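You operate a simulated robot arm through the tools that you are given. There is no shell and no other tool.

You run a simulated robot arm. Do the job below in one go: nothing can be reset, and whatever is moved stays where it is left.

Task
Crank the yellow mesh to about 24 N/cm at the blue mark, then at the orange mark.
Fine: read on the teal meter, within 0.8 N/cm; each crank serves its own colour; meter back on its mat.

Only the result counts: the job must be done as asked and must still hold three seconds after the hand-in. Knocking over, shifting, dropping, spilling or breaking anything else fails it.

Robot
A 7-joint arm with a three-finger gripper, fixed in place. Base frame: the origin is on the floor under the middle of its stand, x ahead of it, y to its left, z up; the work surface is at about z = 880. Lengths are in mm, angles in degrees, forces in N, time in s.
It reaches about 1342 mm from its shoulder. Its first joint turns from -166.0 to 166.0 degrees. Payload 2.69 kg.
Tool frame: the origin (TCP) lies between the finger pads and is the grasp point; the fingertips stand 30 mm ahead of it; z points along the fingers, y is the line along which they close. The gripper opens to 128 mm; its body begins 117 mm behind the TCP.
Orientation is that of the tool frame in the base frame, as [roll, pitch, yaw] about the fixed x, y, z axes, in that order (R = Rz(yaw) Ry(pitch) Rx(roll)). With the fingers straight down and closing along the base's y, the tool's x points along the base's -x, its y along +y and its z along -z.

Tools
- The arm moves only by the tool apply_moves. Its argument "commands" is a list of rows, each an object of numbers (a shift or turn left out is 0, a gripper value left out holds the last): "tx", "ty", "tz": the shift along the base's x, y, z in mm; "ax", "ay", "az": the turn, a rotation vector about the base's x, y, z in degrees; "jaw": the opening in per cent of the stroke, from 0 (shut) to 100 (fully open). In form: [{"tx": .., "ty": .., "tz": .., "ax": .., "ay": .., "az": .., "jaw": ..}, ...]. A call has 1 to 20 rows; each row is the pose to reach, as a shift and turn from the pose commanded when the call began. A row lasts 0.2 s, in which the tool goes at most 50 mm and 8.6 degrees; a call with a longer step from one row to the next is refused whole, and so is a gripper value outside its range. A pose out of reach is approached as far as the arm can. The call stops where the force on the tool passes 90 N (or 10 N more than at its start, if that is more) or the arm is blocked; 0.2 s more then pass. Each finger travels about 127 mm/s and halts on what it meets, pressing with about 29 N; the grip force reading is that of the motor and also rises with nothing between the fingers. The clock runs only during rows and for 0.2 s after the last one: add rows that repeat a pose to give the fingers time. The reply holds the time, the measured pose of the TCP, the force on the tool along the base axes, the opening and the grip force, in the units named above and with some noise, with the torque about the TCP (base axes, N m) and any sound that the robot's microphone picked up.
- Cameras (640 x 400 px; columns grow to the right, rows downward): "scene" is fixed at [400.7, -499.4, 1335.5]; the picture's right is [0.82, -0.58, 0.00], its down [-0.23, -0.33, -0.92] and it looks along [0.53, 0.75, -0.40] (base axes); focal length 345 px, centre (320, 200). "wrist" rides on the gripper at [58, 54, -131] in the tool frame; the picture's right is [-0.68, 0.74, 0.00], its down [-0.62, -0.57, -0.55] and it looks along [-0.40, -0.37, 0.84] (tool axes); focal length 234 px, centre (320, 200). There is no depth. A picture from a camera that has moved, and an enlarged one, comes with that camera's place and axes in the base frame and with its lens.
- snapshot(camera): a new picture of that camera. The clock stands still meanwhile.
- slide_trunk(by): moves the trunk up (or, below 0, down) by that many mm; the arm rides with it, the base frame stays. It gives what a move gives, with no picture.
- zoom(camera, box): a new picture of the part [left, top, right, bottom] of that camera's present view, enlarged. The clock stands still meanwhile.
- hand_in(): hands the job in; it is judged then, once.

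Nothing tells you positions but the pictures and the camera data. Unless the task says otherwise, let go and move clear before handing in.

The tools are called after "Request:" as a command line: name --argument value ..., lists and objects as JSON in quotes. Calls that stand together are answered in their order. apply_moves: Moves the arm, as the interface text tells. Its arguments: {"type":"object","properties":{"commands":{"type":"array"}},"required":["commands"]} The other tools are called the same way: slide_trunk (by) moves the trunk up or down; snapshot (camera) takes a picture; zoom (camera, box) takes an enlarged picture of a part of a camera's view; hand_in () hands the job in.

At the start:

```text
t: 0.0
eef_pos: [607.9, 436.0, 1230.9]
ee_rot: [-180.0, -0.1, -179.9]
wrist_force: [-0.7, 0.0, 0.4]
ft_torque: [0.03, 0.01, 0.01]
finger_gap: 127.9
finger_force: 0.0
trunk travel left (down, up): [-150.0, 200.0]
```

scene: 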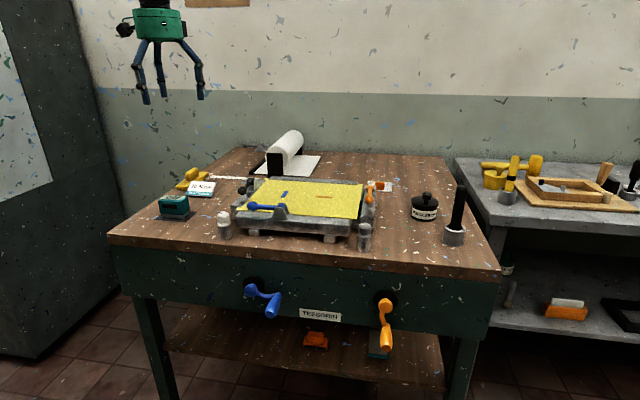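
wrist: 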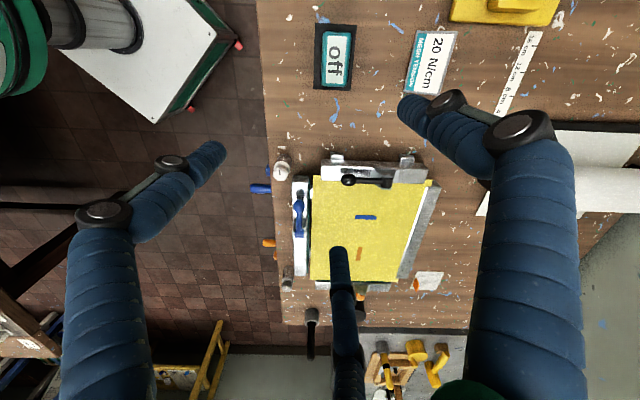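

I see a workbench with a yellow mesh in a stretching frame, blue and orange cranks on the front of the bench, and a teal meter reading "off" on a dark mat. I'll look closer before moving.

Request:
zoom --camera "scene" --box '[100, 120, 420, 320]'

Request:
zoom --camera "scene" --box '[220, 160, 400, 272]'

Request:
zoom --camera "scene" --box '[220, 250, 440, 388]'

Request:
zoom --camera "wrist" --box '[240, 0, 560, 200]'

Request:
zoom --camera "wrist" --box '[240, 130, 480, 330]'

Request:
zoom --camera "scene" --box '[140, 155, 240, 240]'

```text
2.00 times, centred on (260, 220) of scene
camera zoom: at [400.7, -499.4, 1335.5], right [0.82, -0.58, 0.0], down [-0.23, -0.33, -0.92], along [0.53, 0.75, -0.4], focal length 690 px, centre (440, 160)
```

zoom: 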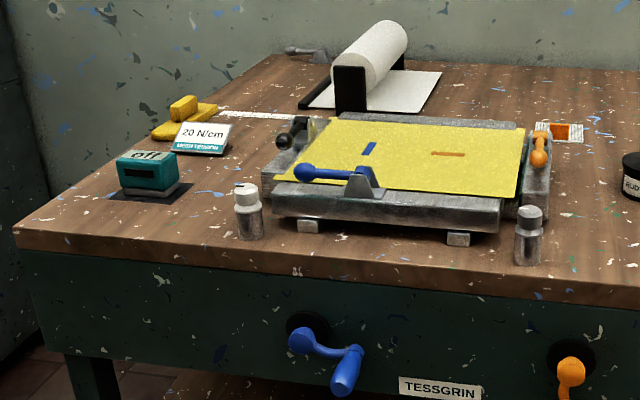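

```text
3.56 times, centred on (310, 216) of scene
camera zoom: at [400.7, -499.4, 1335.5], right [0.82, -0.58, 0.0], down [-0.23, -0.33, -0.92], along [0.53, 0.75, -0.4], focal length 1226 px, centre (356, 143)
```

zoom: 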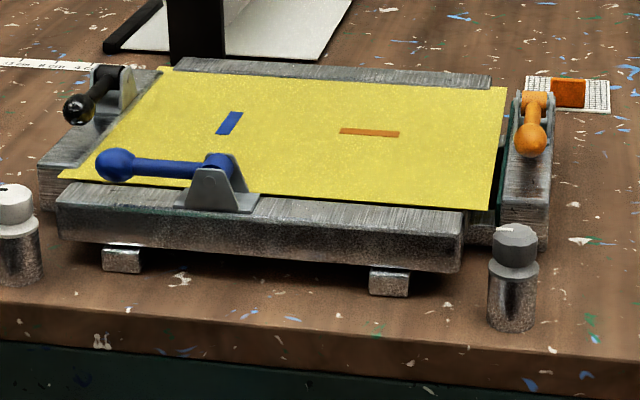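

```text
2.90 times, centred on (330, 319) of scene
camera zoom: at [400.7, -499.4, 1335.5], right [0.82, -0.58, 0.0], down [-0.23, -0.33, -0.92], along [0.53, 0.75, -0.4], focal length 1000 px, centre (291, -145)
```

zoom: 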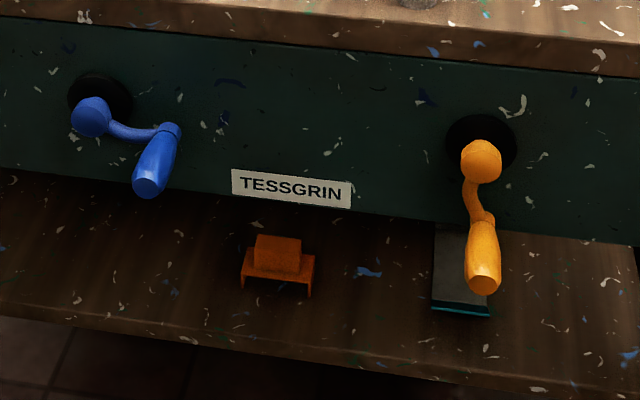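

```text
2.00 times, centred on (400, 100) of wrist
camera zoom: at [549.6, 489.1, 1361.8], right [0.68, 0.74, 0.0], down [0.62, -0.57, 0.55], along [0.4, -0.37, -0.84], focal length 468 px, centre (160, 400)
```

zoom: 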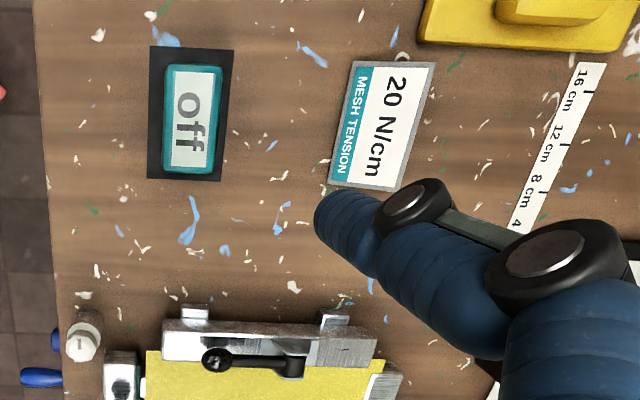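

```text
2.00 times, centred on (360, 230) of wrist
camera zoom: at [549.6, 489.1, 1361.8], right [0.68, 0.74, 0.0], down [0.62, -0.57, 0.55], along [0.4, -0.37, -0.84], focal length 468 px, centre (240, 140)
```

zoom: 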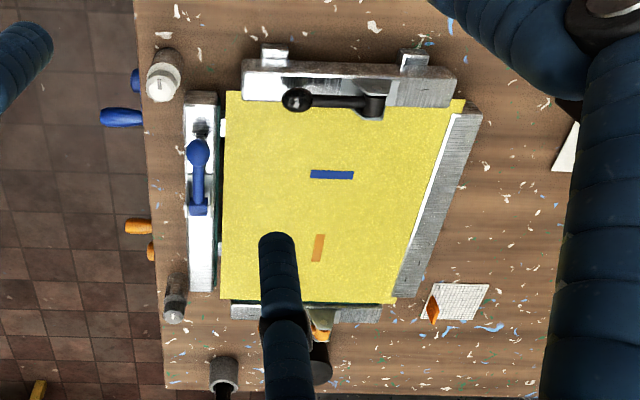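

```text
4.71 times, centred on (190, 198) of scene
camera zoom: at [400.7, -499.4, 1335.5], right [0.82, -0.58, 0.0], down [-0.23, -0.33, -0.92], along [0.53, 0.75, -0.4], focal length 1623 px, centre (932, 212)
```

zoom: 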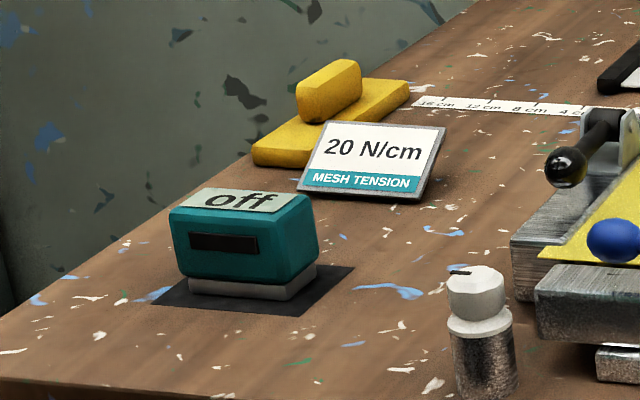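

The bench sits diagonally to the base. The two cranks are on its front apron, and the meter is on a dark mat at the left of the top. First I'll see how the three fingers move when they close in free air.

Request:
apply_moves --commands '[{"jaw": 40}, {"jaw": 40}, {"jaw": 40}]'

Request:
snapshot --camera "wrist"

Request:
zoom --camera "scene" --box '[90, 0, 250, 110]'

```text
t: 0.8
eef_pos: [606.6, 435.8, 1232.2]
ee_rot: [179.9, 0.0, -180.0]
wrist_force: [-0.2, 0.5, 0.4]
ft_torque: [-0.01, 0.02, 0.0]
finger_gap: 51.2
finger_force: 0.0
trunk travel left (down, up): [-150.0, 200.0]
```

```text
taken
camera wrist: at [549.6, 489.1, 1361.9], right [0.68, 0.74, 0.0], down [0.62, -0.57, 0.55], along [0.4, -0.37, -0.84], focal length 234 px, centre (320, 200)
```

wrist: 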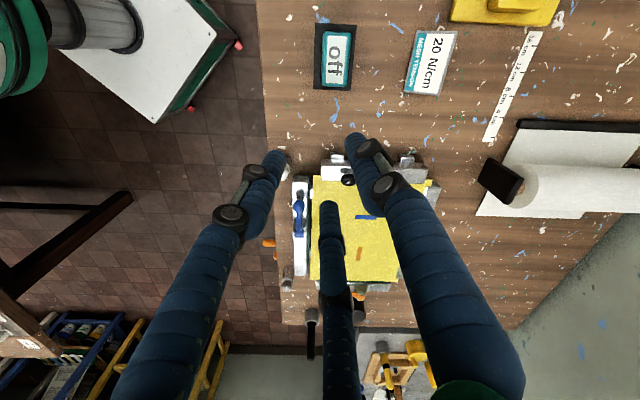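

```text
3.64 times, centred on (170, 55) of scene
camera zoom: at [400.7, -499.4, 1335.5], right [0.82, -0.58, 0.0], down [-0.23, -0.33, -0.92], along [0.53, 0.75, -0.4], focal length 1254 px, centre (866, 727)
```

zoom: 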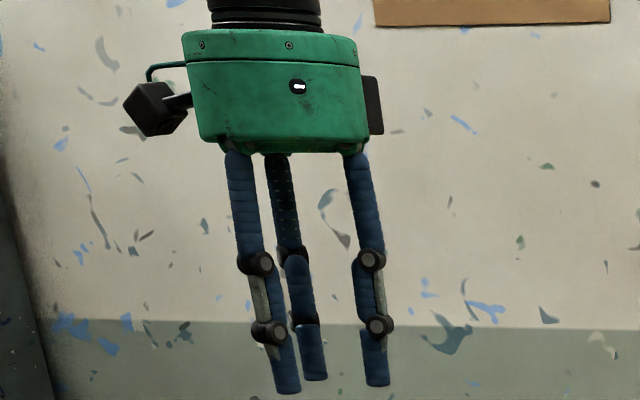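

The fingers close radially, as a centring three-jaw. I'll swing over the meter, turn the tool to line up with the bench, and look at it closely.

Request:
apply_moves --commands '[{"tx": -6, "ty": 11, "tz": -20, "az": 7.5, "jaw": 100}, {"tx": -12, "ty": 22, "tz": -40, "az": 15}, {"tx": -18, "ty": 33, "tz": -60, "az": 22.5}, {"tx": -24, "ty": 44, "tz": -80, "az": 30}, {"tx": -30, "ty": 55, "tz": -100, "az": 37.5}, {"tx": -35, "ty": 69, "tz": -120, "az": 44}, {"tx": -35, "ty": 69, "tz": -120, "az": 44}]'

Request:
snapshot --camera "wrist"

Request:
snapshot --camera "scene"

```text
t: 2.4
eef_pos: [574.6, 505.9, 1110.4]
ee_rot: [-180.0, -0.1, -136.0]
wrist_force: [0.3, 0.4, -1.8]
ft_torque: [-0.04, 0.0, 0.03]
finger_gap: 127.8
finger_force: 0.1
trunk travel left (down, up): [-150.0, 200.0]
```

```text
taken
camera wrist: at [494.0, 502.6, 1242.0], right [-0.03, 1.0, 0.0], down [0.84, 0.02, 0.55], along [0.55, 0.01, -0.84], focal length 234 px, centre (320, 200)
```

wrist: 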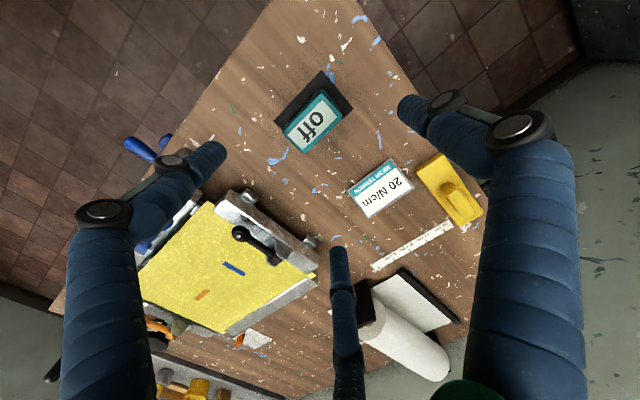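

```text
taken
```

scene: 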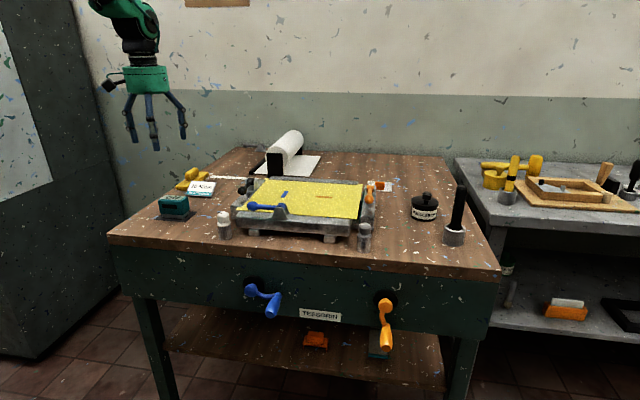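

Request:
zoom --camera "wrist" --box '[255, 60, 375, 160]'

Request:
zoom --camera "wrist" --box '[120, 120, 320, 350]'

Request:
zoom --camera "scene" --box '[140, 180, 215, 230]'

Request:
zoom --camera "scene" --box '[225, 170, 325, 250]'

Request:
zoom --camera "scene" --box '[310, 170, 410, 250]'

Request:
zoom --camera "scene" --box '[400, 150, 640, 300]'

```text
4.00 times, centred on (315, 110) of wrist
camera zoom: at [494.0, 502.6, 1242.0], right [-0.03, 1.0, 0.0], down [0.84, 0.02, 0.55], along [0.55, 0.01, -0.84], focal length 937 px, centre (340, 560)
```

zoom: 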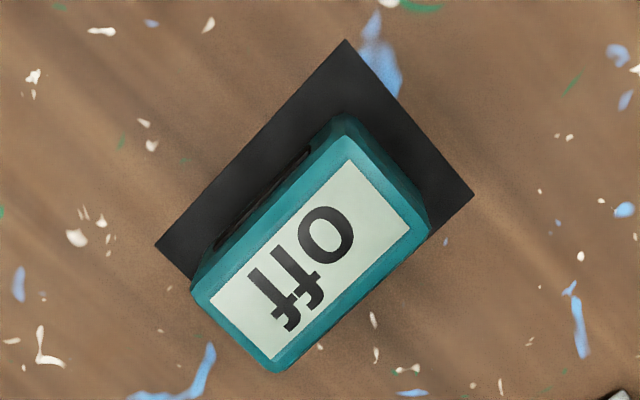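

```text
1.74 times, centred on (220, 235) of wrist
camera zoom: at [494.0, 502.6, 1242.0], right [-0.03, 1.0, 0.0], down [0.84, 0.02, 0.55], along [0.55, 0.01, -0.84], focal length 407 px, centre (494, 139)
```

zoom: 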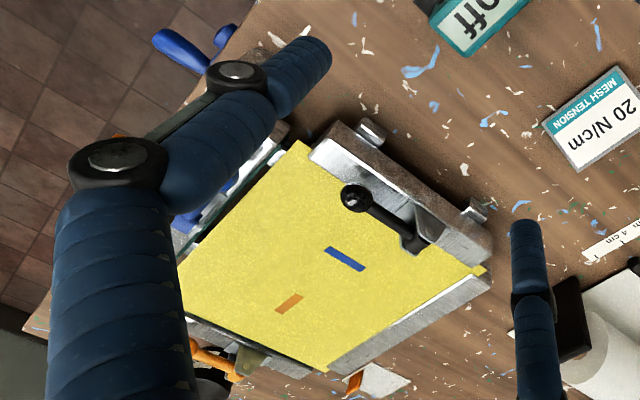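

```text
8.00 times, centred on (178, 205) of scene
camera zoom: at [400.7, -499.4, 1335.5], right [0.82, -0.58, 0.0], down [-0.23, -0.33, -0.92], along [0.53, 0.75, -0.4], focal length 2760 px, centre (1460, 160)
```

zoom: 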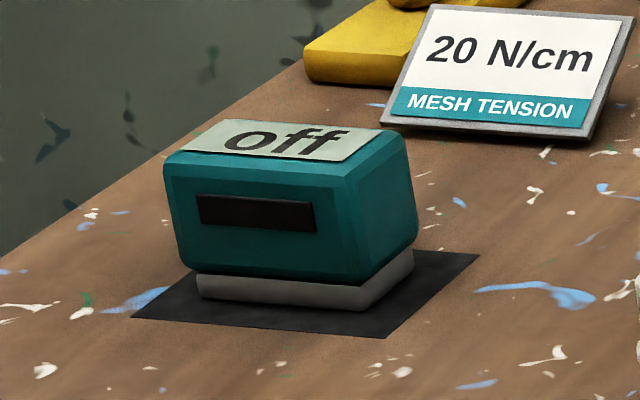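

```text
5.00 times, centred on (275, 210) of scene
camera zoom: at [400.7, -499.4, 1335.5], right [0.82, -0.58, 0.0], down [-0.23, -0.33, -0.92], along [0.53, 0.75, -0.4], focal length 1725 px, centre (545, 150)
```

zoom: 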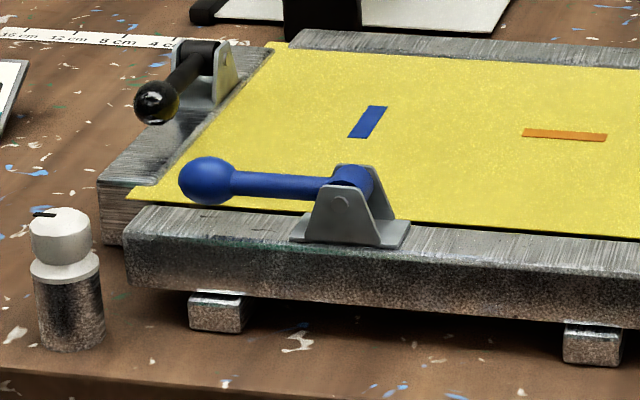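

```text
5.00 times, centred on (360, 210) of scene
camera zoom: at [400.7, -499.4, 1335.5], right [0.82, -0.58, 0.0], down [-0.23, -0.33, -0.92], along [0.53, 0.75, -0.4], focal length 1725 px, centre (120, 150)
```

zoom: 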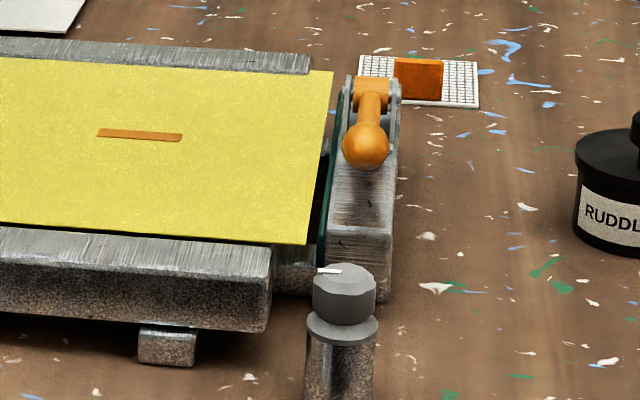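

```text
2.67 times, centred on (520, 225) of scene
camera zoom: at [400.7, -499.4, 1335.5], right [0.82, -0.58, 0.0], down [-0.23, -0.33, -0.92], along [0.53, 0.75, -0.4], focal length 920 px, centre (-213, 133)
```

zoom: 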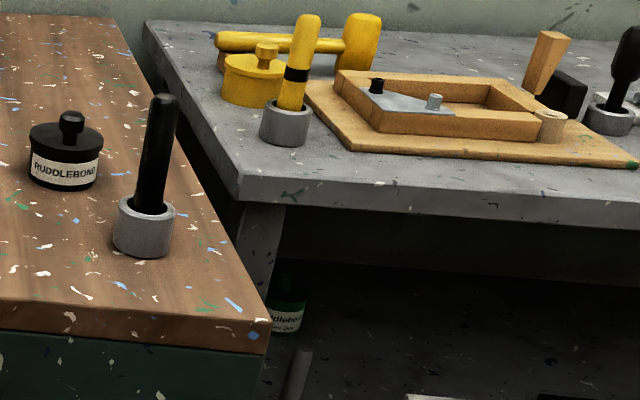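

The meter is about 73 x 45 mm and lies parallel to the bench, near (578, 495). Before grasping it I'll look at the mesh, its marks and the levers from above.

Request:
apply_moves --commands '[{"tx": 36, "ty": -28, "tz": 0}, {"tx": 72, "ty": -56, "tz": 0}, {"tx": 108, "ty": -84, "tz": 0}, {"tx": 144, "ty": -112, "tz": 0}, {"tx": 180, "ty": -140, "tz": 0}, {"tx": 216, "ty": -168, "tz": 0}, {"tx": 252, "ty": -196, "tz": 0}, {"tx": 252, "ty": -196, "tz": 0}]'

Request:
snapshot --camera "wrist"

Request:
zoom --camera "wrist" --box '[160, 60, 480, 260]'

Request:
snapshot --camera "scene"

```text
t: 4.2
eef_pos: [825.2, 307.7, 1110.5]
ee_rot: [179.9, 0.0, -136.1]
wrist_force: [0.4, 0.0, -1.6]
ft_torque: [0.05, 0.05, 0.03]
finger_gap: 128.0
finger_force: 0.0
trunk travel left (down, up): [-150.0, 200.0]
```

```text
taken
camera wrist: at [746.9, 305.5, 1241.3], right [-0.02, 1.0, 0.0], down [0.84, 0.02, 0.55], along [0.55, 0.01, -0.84], focal length 234 px, centre (320, 200)
```

wrist: 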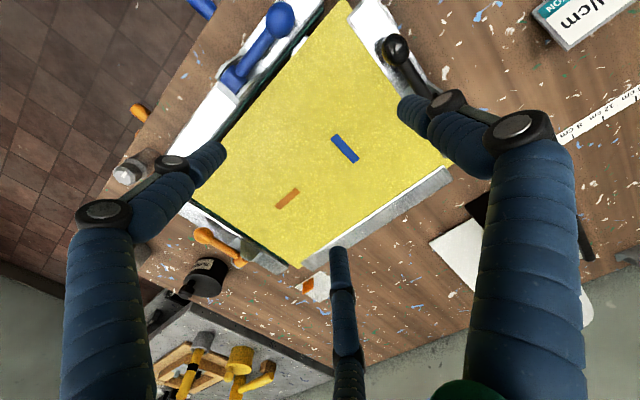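

```text
2.00 times, centred on (320, 160) of wrist
camera zoom: at [746.9, 305.5, 1241.3], right [-0.02, 1.0, 0.0], down [0.84, 0.02, 0.55], along [0.55, 0.01, -0.84], focal length 468 px, centre (320, 280)
```

zoom: 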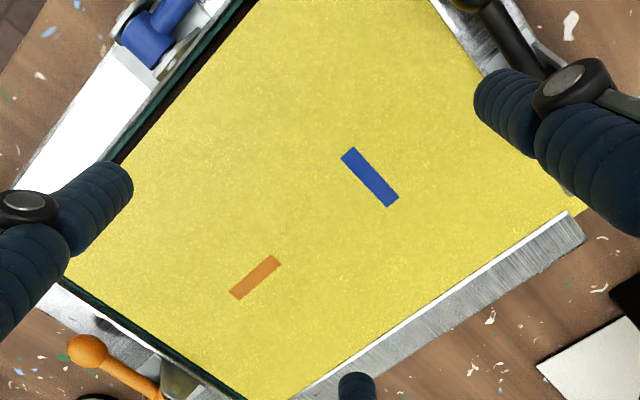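

```text
taken
```

scene: 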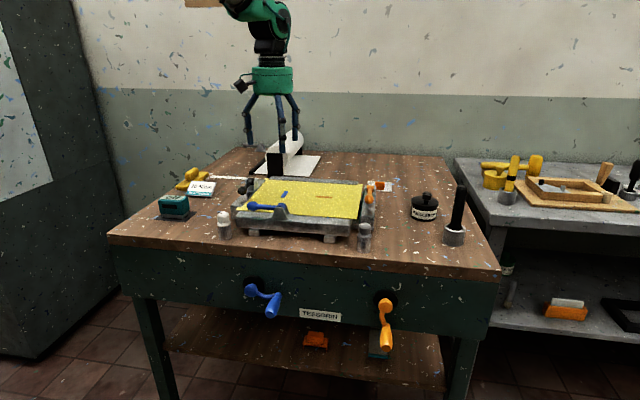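

I place the marks at about blue (864, 342) and orange (948, 258), with the mesh near z = 930. Next I go back above the meter at a lower height to refine its position before grasping.

Request:
apply_moves --commands '[{"tx": -36, "ty": 27}, {"tx": -72, "ty": 54}, {"tx": -108, "ty": 81}, {"tx": -144, "ty": 108}, {"tx": -180, "ty": 135}, {"tx": -216, "ty": 162}, {"tx": -247, "ty": 186, "jaw": 75}, {"tx": -247, "ty": 186, "tz": -45}, {"tx": -247, "ty": 186, "tz": -90}, {"tx": -247, "ty": 186, "tz": -110}, {"tx": -247, "ty": 186, "tz": -110}]'

Request:
snapshot --camera "wrist"

Request:
zoom --camera "wrist" --box '[240, 120, 400, 240]'

```text
t: 6.6
eef_pos: [579.2, 495.5, 1000.0]
ee_rot: [-179.9, -0.1, -136.0]
wrist_force: [-0.1, 0.5, -0.5]
ft_torque: [-0.03, 0.01, 0.02]
finger_gap: 96.0
finger_force: 0.0
trunk travel left (down, up): [-150.0, 200.0]
```

```text
taken
camera wrist: at [499.5, 492.8, 1131.2], right [-0.02, 1.0, 0.0], down [0.84, 0.02, 0.55], along [0.55, 0.01, -0.84], focal length 234 px, centre (320, 200)
```

wrist: 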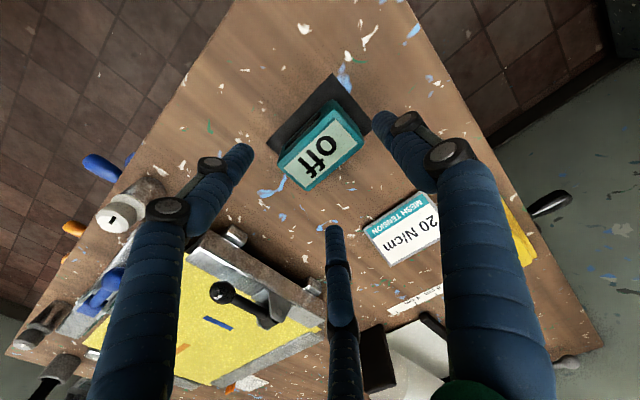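

```text
3.33 times, centred on (320, 180) of wrist
camera zoom: at [499.5, 492.8, 1131.2], right [-0.02, 1.0, 0.0], down [0.84, 0.02, 0.55], along [0.55, 0.01, -0.84], focal length 781 px, centre (320, 267)
```

zoom: 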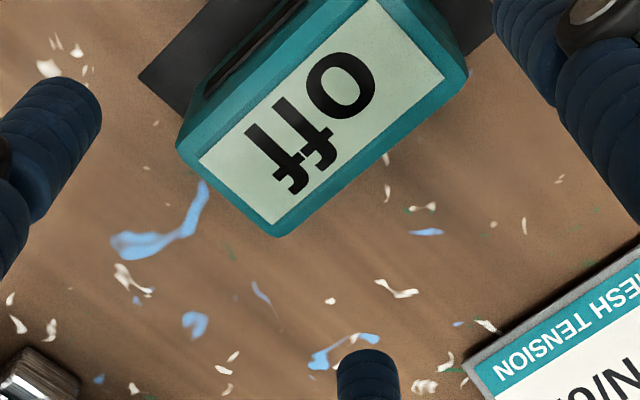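

Request:
zoom --camera "wrist" --box '[255, 65, 385, 200]'

```text
2.96 times, centred on (320, 132) of wrist
camera zoom: at [499.5, 492.8, 1131.2], right [-0.02, 1.0, 0.0], down [0.84, 0.02, 0.55], along [0.55, 0.01, -0.84], focal length 694 px, centre (320, 400)
```

zoom: 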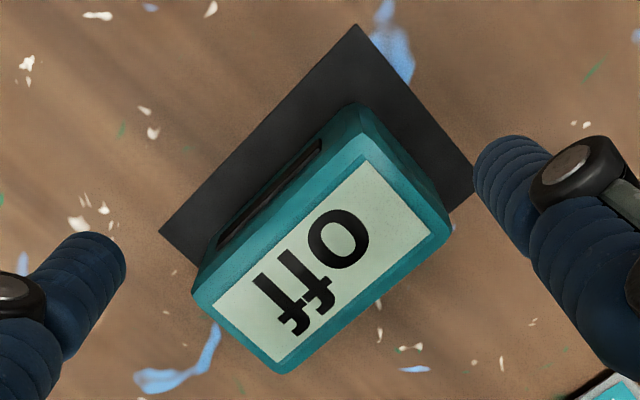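

The meter's centre is (580, 495), its top is at about z = 932, and it sits centred on its mat. I'll descend with a small offset so the two side fingers pinch its width and the third touches the end, then close.

Request:
apply_moves --commands '[{"tx": -4, "ty": 6.8, "tz": -25, "jaw": 72}, {"tx": -4, "ty": 6.8, "tz": -50}, {"tx": -4, "ty": 6.8, "tz": -70}, {"tx": -4, "ty": 6.8, "tz": -80}, {"tx": -4, "ty": 6.8, "tz": -80}]'

Request:
snapshot --camera "wrist"

Request:
zoom --camera "scene" --box '[115, 130, 245, 230]'

```text
t: 7.8
eef_pos: [575.1, 501.5, 920.8]
ee_rot: [180.0, 0.0, -136.0]
wrist_force: [0.0, -0.3, 1.4]
ft_torque: [0.04, 0.01, 0.04]
finger_gap: 92.0
finger_force: 0.0
trunk travel left (down, up): [-150.0, 200.0]
```

```text
taken
camera wrist: at [495.3, 499.3, 1051.6], right [-0.02, 1.0, 0.0], down [0.84, 0.02, 0.55], along [0.55, 0.01, -0.84], focal length 234 px, centre (320, 200)
```

wrist: 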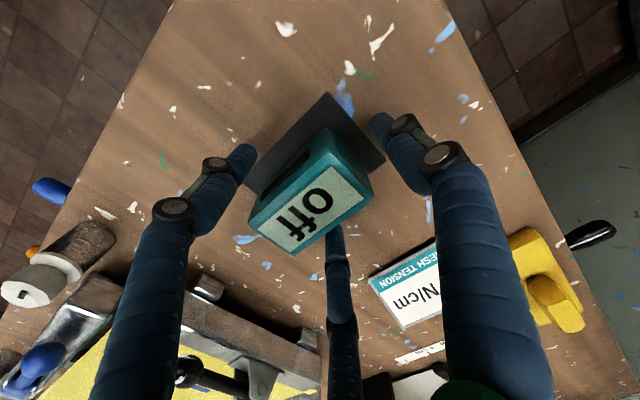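

```text
4.00 times, centred on (180, 180) of scene
camera zoom: at [400.7, -499.4, 1335.5], right [0.82, -0.58, 0.0], down [-0.23, -0.33, -0.92], along [0.53, 0.75, -0.4], focal length 1380 px, centre (880, 280)
```

zoom: 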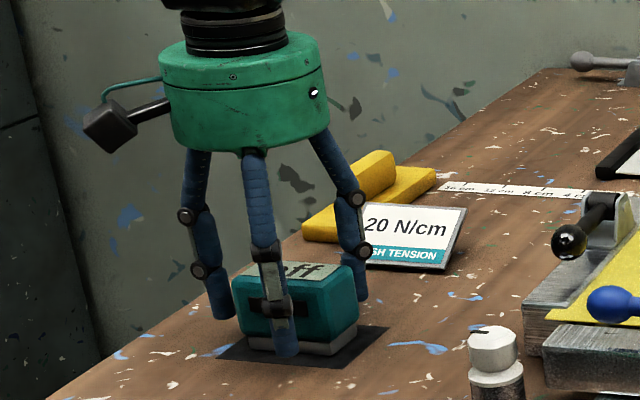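

Request:
apply_moves --commands '[{"jaw": 60}, {"jaw": 52}, {"jaw": 46}, {"jaw": 42}, {"jaw": 38}, {"jaw": 34}, {"jaw": 30}, {"jaw": 30}]'

Request:
snapshot --camera "wrist"

Request:
zoom --camera "scene" --box '[115, 130, 245, 230]'

```text
t: 9.6
eef_pos: [575.0, 502.0, 921.4]
ee_rot: [-180.0, 0.0, -136.0]
wrist_force: [-1.8, 0.4, 0.5]
ft_torque: [0.06, -0.01, -0.01]
finger_gap: 52.2
finger_force: 28.7
trunk travel left (down, up): [-150.0, 200.0]
```

```text
taken
camera wrist: at [495.1, 499.3, 1051.8], right [-0.02, 1.0, 0.0], down [0.84, 0.02, 0.55], along [0.55, 0.01, -0.84], focal length 234 px, centre (320, 200)
```

wrist: 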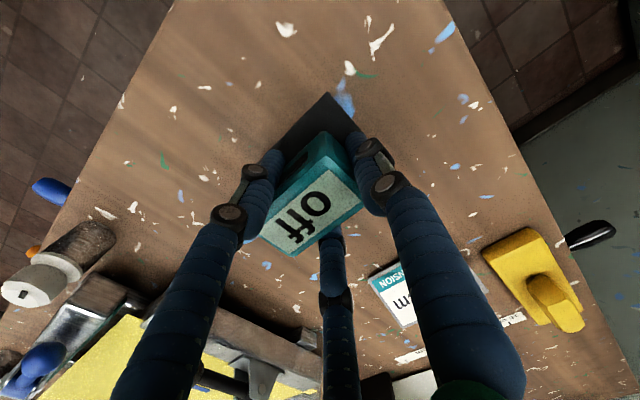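

```text
4.00 times, centred on (180, 180) of scene
camera zoom: at [400.7, -499.4, 1335.5], right [0.82, -0.58, 0.0], down [-0.23, -0.33, -0.92], along [0.53, 0.75, -0.4], focal length 1380 px, centre (880, 280)
```

zoom: 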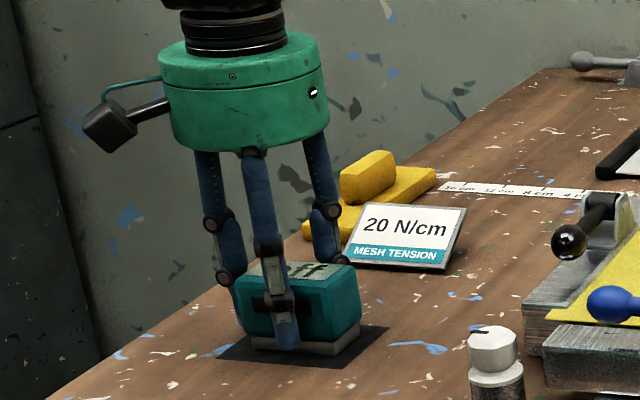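

The grip holds at a 52 mm gap and the meter is still straight. I'll lift it slowly and check.

Request:
apply_moves --commands '[{"tz": 3, "jaw": 25}, {"tz": 10}, {"tz": 30}, {"tz": 60}, {"tz": 100}, {"tz": 130}, {"tz": 130}]'

Request:
snapshot --camera "wrist"

Request:
zoom --camera "scene" --box '[90, 70, 250, 230]'

```text
t: 11.2
eef_pos: [574.4, 501.4, 1049.0]
ee_rot: [-180.0, -0.1, -136.1]
wrist_force: [0.4, -0.2, -1.7]
ft_torque: [0.04, 0.01, 0.0]
finger_gap: 52.5
finger_force: 28.8
trunk travel left (down, up): [-150.0, 200.0]
```

```text
taken
camera wrist: at [494.3, 498.5, 1182.0], right [-0.02, 1.0, 0.0], down [0.84, 0.02, 0.55], along [0.55, 0.01, -0.84], focal length 234 px, centre (320, 200)
```

wrist: 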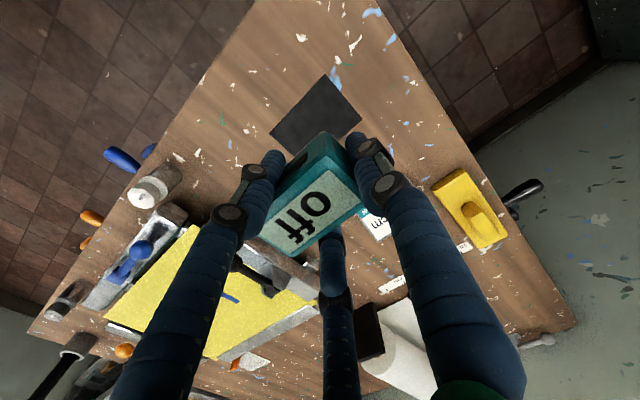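

```text
2.50 times, centred on (170, 150) of scene
camera zoom: at [400.7, -499.4, 1335.5], right [0.82, -0.58, 0.0], down [-0.23, -0.33, -0.92], along [0.53, 0.75, -0.4], focal length 862 px, centre (695, 325)
```

zoom: 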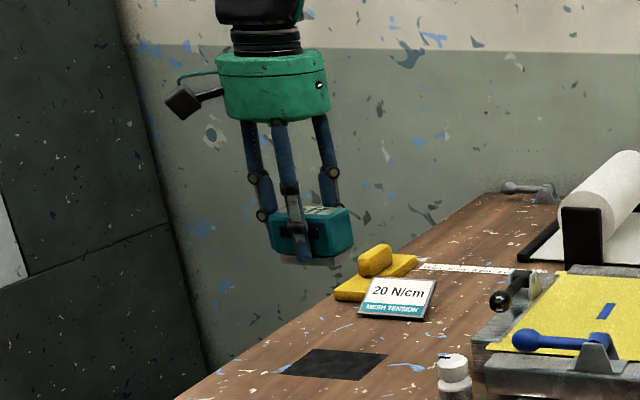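

The meter is held level. I'll carry it above the blue mark, turning it 90° so its long side lies along the mark.

Request:
apply_moves --commands '[{"tx": 24.8, "ty": -12.7, "tz": 10, "az": -7.5}, {"tx": 49.6, "ty": -25.4, "tz": 20, "az": -15}, {"tx": 74.5, "ty": -38.1, "tz": 20, "az": -22.5}, {"tx": 99.3, "ty": -50.8, "tz": 20, "az": -30}, {"tx": 124.1, "ty": -63.5, "tz": 20, "az": -37.5}, {"tx": 148.9, "ty": -76.3, "tz": 20, "az": -45}, {"tx": 173.7, "ty": -89, "tz": 20, "az": -52.5}, {"tx": 198.5, "ty": -101.7, "tz": 20, "az": -60}, {"tx": 223.4, "ty": -114.4, "tz": 20, "az": -67.5}, {"tx": 248.2, "ty": -127.1, "tz": 20, "az": -75}, {"tx": 273, "ty": -139.8, "tz": 20, "az": -82.5}, {"tx": 297.8, "ty": -152.5, "tz": 20, "az": -90}, {"tx": 297.8, "ty": -152.5, "tz": 20, "az": -90}]'

Request:
snapshot --camera "wrist"

Request:
snapshot --camera "scene"

```text
t: 14.0
eef_pos: [873.1, 349.0, 1070.4]
ee_rot: [180.0, 0.0, 133.8]
wrist_force: [0.2, -0.6, -1.4]
ft_torque: [0.07, 0.02, -0.01]
finger_gap: 52.2
finger_force: 29.0
trunk travel left (down, up): [-150.0, 200.0]
```

```text
taken
camera wrist: at [870.9, 428.0, 1201.7], right [1.0, 0.02, 0.0], down [0.02, -0.84, 0.55], along [0.01, -0.55, -0.84], focal length 234 px, centre (320, 200)
```

wrist: 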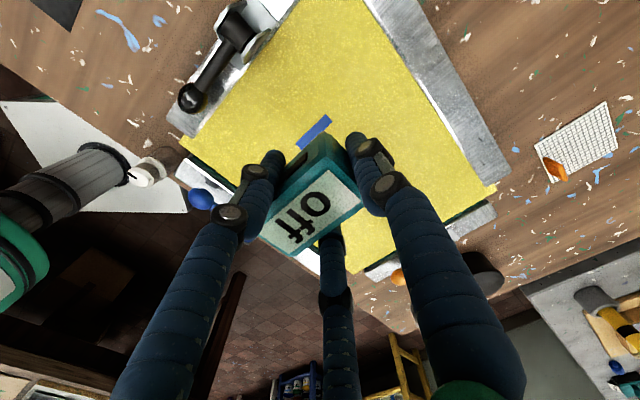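

```text
taken
```

scene: 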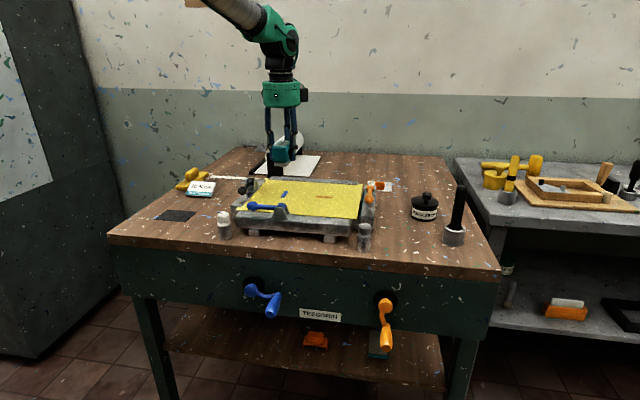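

Request:
apply_moves --commands '[{"tz": -40}, {"tz": -75}, {"tz": -88}, {"tz": -88}]'

Request:
snapshot --camera "wrist"

Request:
zoom --camera "scene" --box '[220, 120, 380, 240]'

```text
t: 15.0
eef_pos: [871.8, 349.5, 983.8]
ee_rot: [180.0, -0.1, 134.0]
wrist_force: [-0.2, 0.1, -2.5]
ft_torque: [0.01, -0.01, -0.03]
finger_gap: 52.3
finger_force: 29.5
trunk travel left (down, up): [-150.0, 200.0]
```

```text
taken
camera wrist: at [870.3, 428.6, 1114.5], right [1.0, 0.02, 0.0], down [0.02, -0.84, 0.55], along [0.01, -0.55, -0.84], focal length 234 px, centre (320, 200)
```

wrist: 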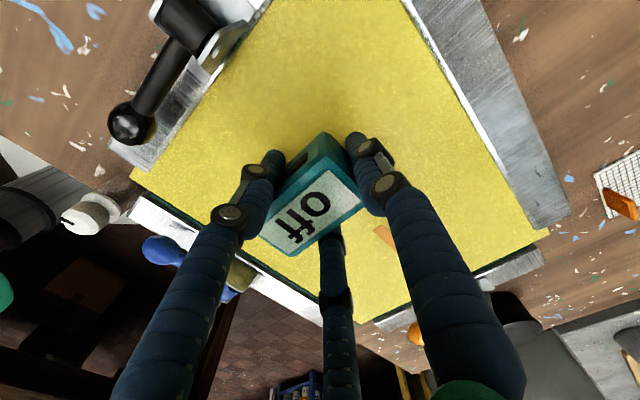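

```text
3.33 times, centred on (300, 180) of scene
camera zoom: at [400.7, -499.4, 1335.5], right [0.82, -0.58, 0.0], down [-0.23, -0.33, -0.92], along [0.53, 0.75, -0.4], focal length 1150 px, centre (387, 267)
```

zoom: 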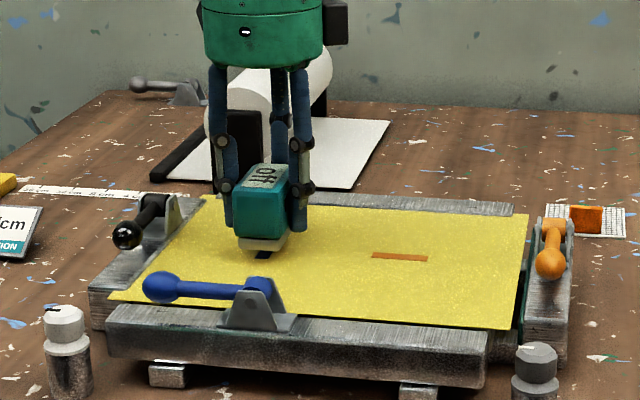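

Request:
apply_moves --commands '[{"tz": -4}, {"tz": -8}, {"tz": -8}]'

Request:
zoom --camera "scene" --box '[250, 150, 330, 210]'

```text
t: 15.8
eef_pos: [871.6, 349.1, 975.7]
ee_rot: [-180.0, 0.0, 134.0]
wrist_force: [0.0, 0.4, -2.4]
ft_torque: [0.02, -0.04, 0.0]
finger_gap: 51.9
finger_force: 29.6
trunk travel left (down, up): [-150.0, 200.0]
```

```text
6.67 times, centred on (290, 180) of scene
camera zoom: at [400.7, -499.4, 1335.5], right [0.82, -0.58, 0.0], down [-0.23, -0.33, -0.92], along [0.53, 0.75, -0.4], focal length 2300 px, centre (520, 333)
```

zoom: 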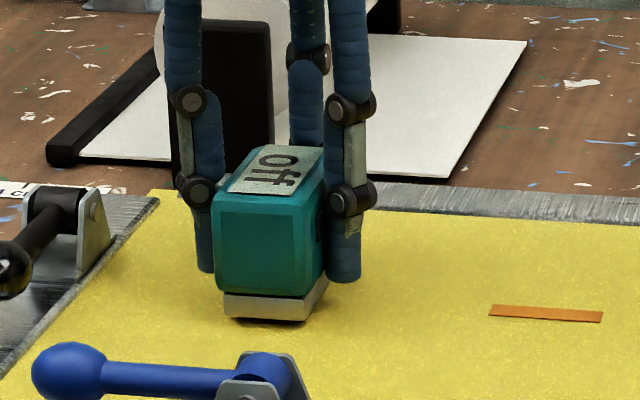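

Request:
apply_moves --commands '[{"tz": -1.5}, {"tz": -3}, {"tz": -3}]'

Request:
zoom --camera "scene" --box '[250, 150, 330, 210]'

```text
t: 16.6
eef_pos: [870.7, 348.9, 972.9]
ee_rot: [180.0, 0.0, 134.0]
wrist_force: [-0.4, 0.4, -1.7]
ft_torque: [0.04, 0.0, -0.04]
finger_gap: 52.3
finger_force: 29.6
trunk travel left (down, up): [-150.0, 200.0]
```

```text
6.67 times, centred on (290, 180) of scene
camera zoom: at [400.7, -499.4, 1335.5], right [0.82, -0.58, 0.0], down [-0.23, -0.33, -0.92], along [0.53, 0.75, -0.4], focal length 2300 px, centre (520, 333)
```

zoom: 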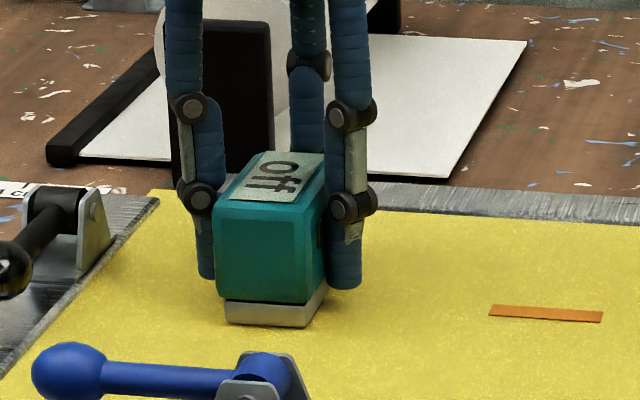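

Request:
apply_moves --commands '[{"tz": -1}, {"tz": -2}, {"tz": -2}]'

Request:
zoom --camera "scene" --box '[250, 150, 330, 210]'

```text
t: 17.4
eef_pos: [872.5, 349.8, 972.1]
ee_rot: [179.8, 0.1, 134.0]
wrist_force: [-1.9, -0.5, 13.2]
ft_torque: [-0.41, 0.57, -0.01]
finger_gap: 52.4
finger_force: 29.3
trunk travel left (down, up): [-150.0, 200.0]
```

```text
6.67 times, centred on (290, 180) of scene
camera zoom: at [400.7, -499.4, 1335.5], right [0.82, -0.58, 0.0], down [-0.23, -0.33, -0.92], along [0.53, 0.75, -0.4], focal length 2300 px, centre (520, 333)
```

zoom: 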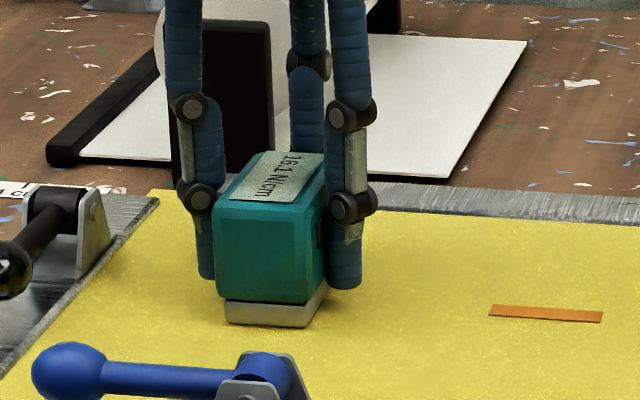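

Contact gives 13 N, and the meter has woken and shows about 16 N/cm. I'll relieve the press, release it and rise clear.

Request:
apply_moves --commands '[{"tz": 0.8}, {"tz": 0.8, "jaw": 60}, {"tz": 0.8, "jaw": 72}, {"tz": 0.8, "jaw": 75}, {"tz": 30, "jaw": 75}, {"tz": 70}, {"tz": 110}, {"tz": 110}]'

Request:
zoom --camera "scene" --box '[250, 150, 330, 210]'

Request:
snapshot --camera "wrist"

Request:
zoom --camera "scene" --box '[270, 170, 310, 200]'

```text
t: 19.2
eef_pos: [871.1, 349.2, 1080.5]
ee_rot: [-180.0, 0.0, 134.0]
wrist_force: [-0.7, 0.2, -0.5]
ft_torque: [0.0, 0.01, 0.03]
finger_gap: 96.0
finger_force: 0.0
trunk travel left (down, up): [-150.0, 200.0]
```

```text
6.67 times, centred on (290, 180) of scene
camera zoom: at [400.7, -499.4, 1335.5], right [0.82, -0.58, 0.0], down [-0.23, -0.33, -0.92], along [0.53, 0.75, -0.4], focal length 2300 px, centre (520, 333)
```

zoom: 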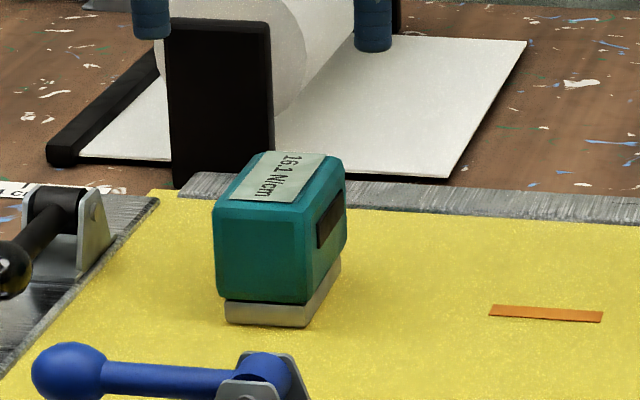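

```text
taken
camera wrist: at [870.4, 428.6, 1210.7], right [1.0, 0.02, 0.0], down [0.02, -0.84, 0.55], along [0.01, -0.55, -0.84], focal length 234 px, centre (320, 200)
```

wrist: 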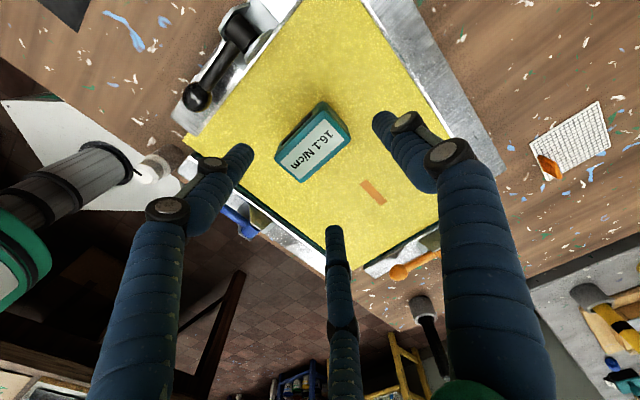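

```text
13.33 times, centred on (290, 185) of scene
camera zoom: at [400.7, -499.4, 1335.5], right [0.82, -0.58, 0.0], down [-0.23, -0.33, -0.92], along [0.53, 0.75, -0.4], focal length 4599 px, centre (720, 400)
```

zoom: 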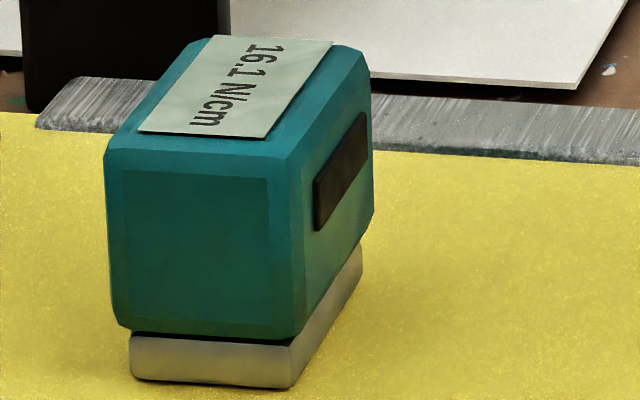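

The meter stands on the blue mark and reads 16.1 N/cm, and the scene camera can see the display. Now I'll study the cranks.

Request:
zoom --camera "scene" --box '[230, 265, 310, 325]'

Request:
zoom --camera "scene" --box '[350, 275, 430, 365]'

```text
6.67 times, centred on (270, 295) of scene
camera zoom: at [400.7, -499.4, 1335.5], right [0.82, -0.58, 0.0], down [-0.23, -0.33, -0.92], along [0.53, 0.75, -0.4], focal length 2300 px, centre (653, -433)
```

zoom: 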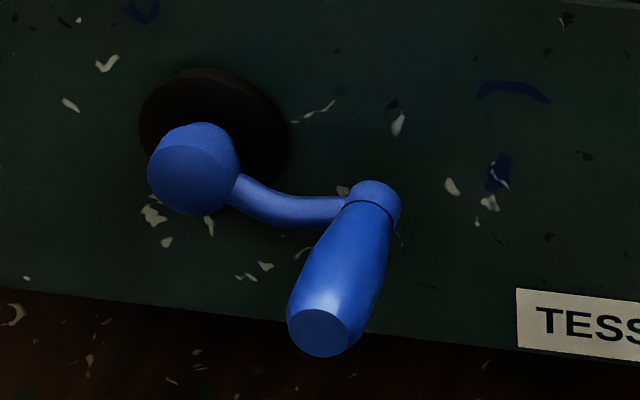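

```text
4.44 times, centred on (390, 320) of scene
camera zoom: at [400.7, -499.4, 1335.5], right [0.82, -0.58, 0.0], down [-0.23, -0.33, -0.92], along [0.53, 0.75, -0.4], focal length 1533 px, centre (9, -333)
```

zoom: 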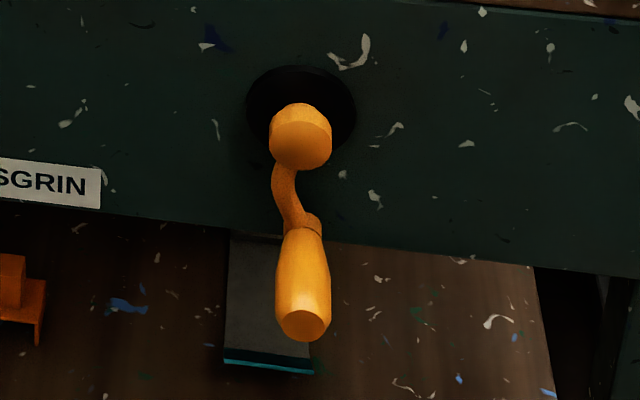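

The blue crank hub sits at roughly r = 331 along the bench, with its handle pointing toward the robot at about (673, 97, 755). I'll retreat from the mesh to the free space in front of the bench, then swing the gripper horizontal so it faces the crank.

Request:
apply_moves --commands '[{"tz": 10, "jaw": 100}, {"tx": -30, "ty": -36, "tz": 20}, {"tx": -60, "ty": -72, "tz": 20}, {"tx": -90, "ty": -108, "tz": 20}, {"tx": -120, "ty": -144, "tz": 20}, {"tx": -150, "ty": -180, "tz": 20}, {"tx": -180, "ty": -216, "tz": 20}, {"tx": -210, "ty": -252, "tz": 20}, {"tx": -240, "ty": -288, "tz": 20}, {"tx": -270, "ty": -324, "tz": 20}, {"tx": -279, "ty": -330, "tz": 20}, {"tx": -279, "ty": -330, "tz": 20}]'

Request:
snapshot --camera "wrist"

Request:
snapshot --camera "scene"

```text
t: 21.8
eef_pos: [593.8, 20.4, 1099.5]
ee_rot: [-180.0, 0.0, 133.9]
wrist_force: [0.5, 0.7, -0.1]
ft_torque: [0.02, -0.02, 0.02]
finger_gap: 128.1
finger_force: 0.1
trunk travel left (down, up): [-150.0, 200.0]
```

```text
taken
camera wrist: at [590.8, 98.3, 1230.5], right [1.0, 0.02, 0.0], down [0.02, -0.84, 0.55], along [0.01, -0.55, -0.84], focal length 234 px, centre (320, 200)
```

wrist: 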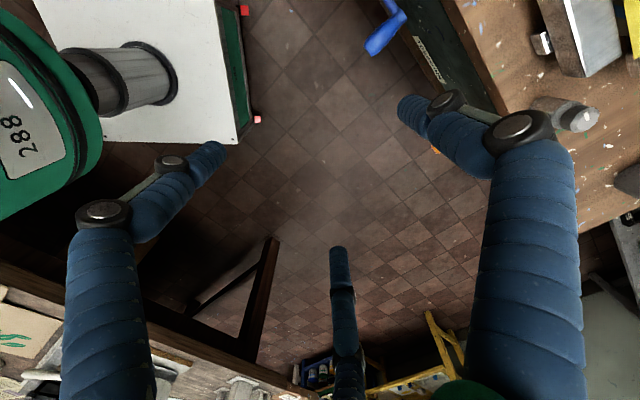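

```text
taken
```

scene: 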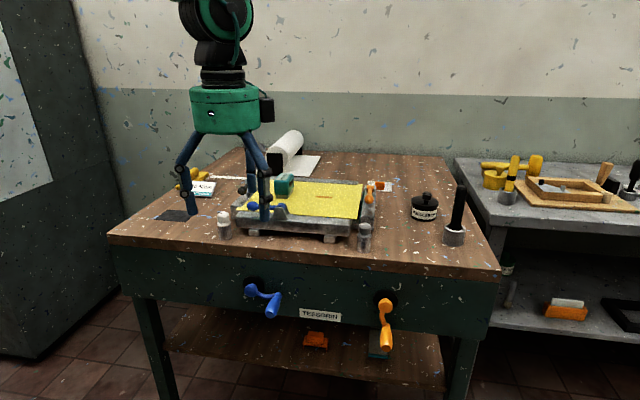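

Request:
apply_moves --commands '[{"ax": 5.21, "ay": -5.39}, {"ax": 10.42, "ay": -10.79}, {"ax": 15.63, "ay": -16.18}, {"ax": 20.84, "ay": -21.58}, {"ax": 26.05, "ay": -26.97}, {"ax": 31.26, "ay": -32.37}, {"ax": 36.47, "ay": -37.76}, {"ax": 41.68, "ay": -43.16}, {"ax": 46.89, "ay": -48.55}, {"ax": 52.1, "ay": -53.95}, {"ax": 57.31, "ay": -59.34}, {"ax": 62.52, "ay": -64.74}, {"ax": 62.52, "ay": -64.74}]'

Request:
snapshot --camera "wrist"

Request:
snapshot --camera "scene"

```text
t: 24.6
eef_pos: [592.3, 19.6, 1099.4]
ee_rot: [89.9, 0.1, 133.9]
wrist_force: [-0.2, 0.2, -0.2]
ft_torque: [0.05, -0.03, 0.04]
finger_gap: 128.1
finger_force: 0.0
trunk travel left (down, up): [-150.0, 200.0]
```

```text
taken
camera wrist: at [457.8, -30.5, 1153.3], right [0.47, -0.49, 0.74], down [0.03, -0.82, -0.57], along [0.88, 0.29, -0.37], focal length 234 px, centre (320, 200)
```

wrist: 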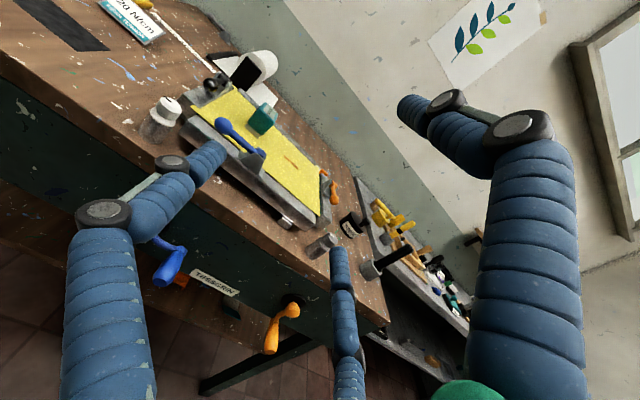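

```text
taken
```

scene: 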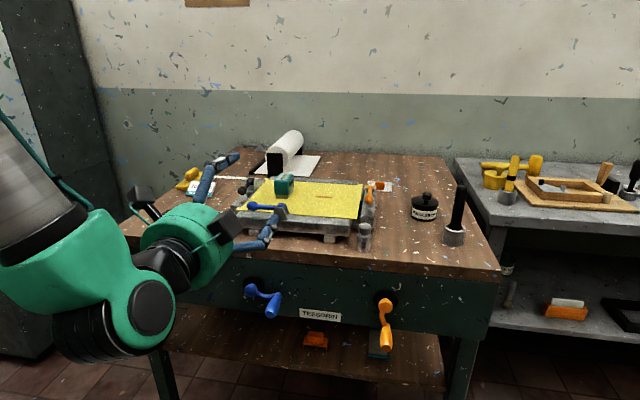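

Request:
apply_moves --commands '[{"tz": -45}, {"tz": -90}, {"tz": -135}, {"tz": -180}, {"tz": -225}, {"tz": -270}, {"tz": -315}, {"tz": -340}, {"tz": -340}]'

Request:
snapshot --camera "wrist"

Request:
snapshot --camera "scene"

```text
t: 26.6
eef_pos: [591.4, 19.6, 760.1]
ee_rot: [90.1, 0.0, 134.0]
wrist_force: [0.4, 0.3, -0.4]
ft_torque: [0.01, -0.06, -0.01]
finger_gap: 128.0
finger_force: 0.1
trunk travel left (down, up): [-150.0, 200.0]
```

```text
taken
camera wrist: at [457.0, -29.7, 814.0], right [0.47, -0.49, 0.74], down [0.03, -0.82, -0.57], along [0.88, 0.29, -0.37], focal length 234 px, centre (320, 200)
```

wrist: 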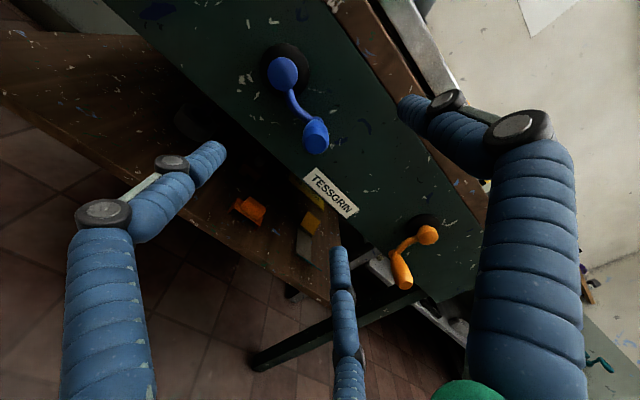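

```text
taken
```

scene: 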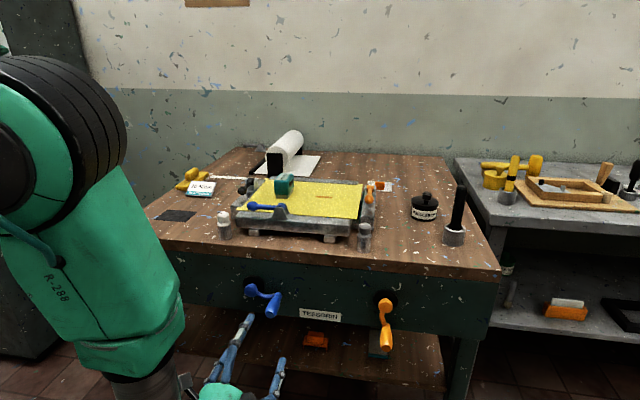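

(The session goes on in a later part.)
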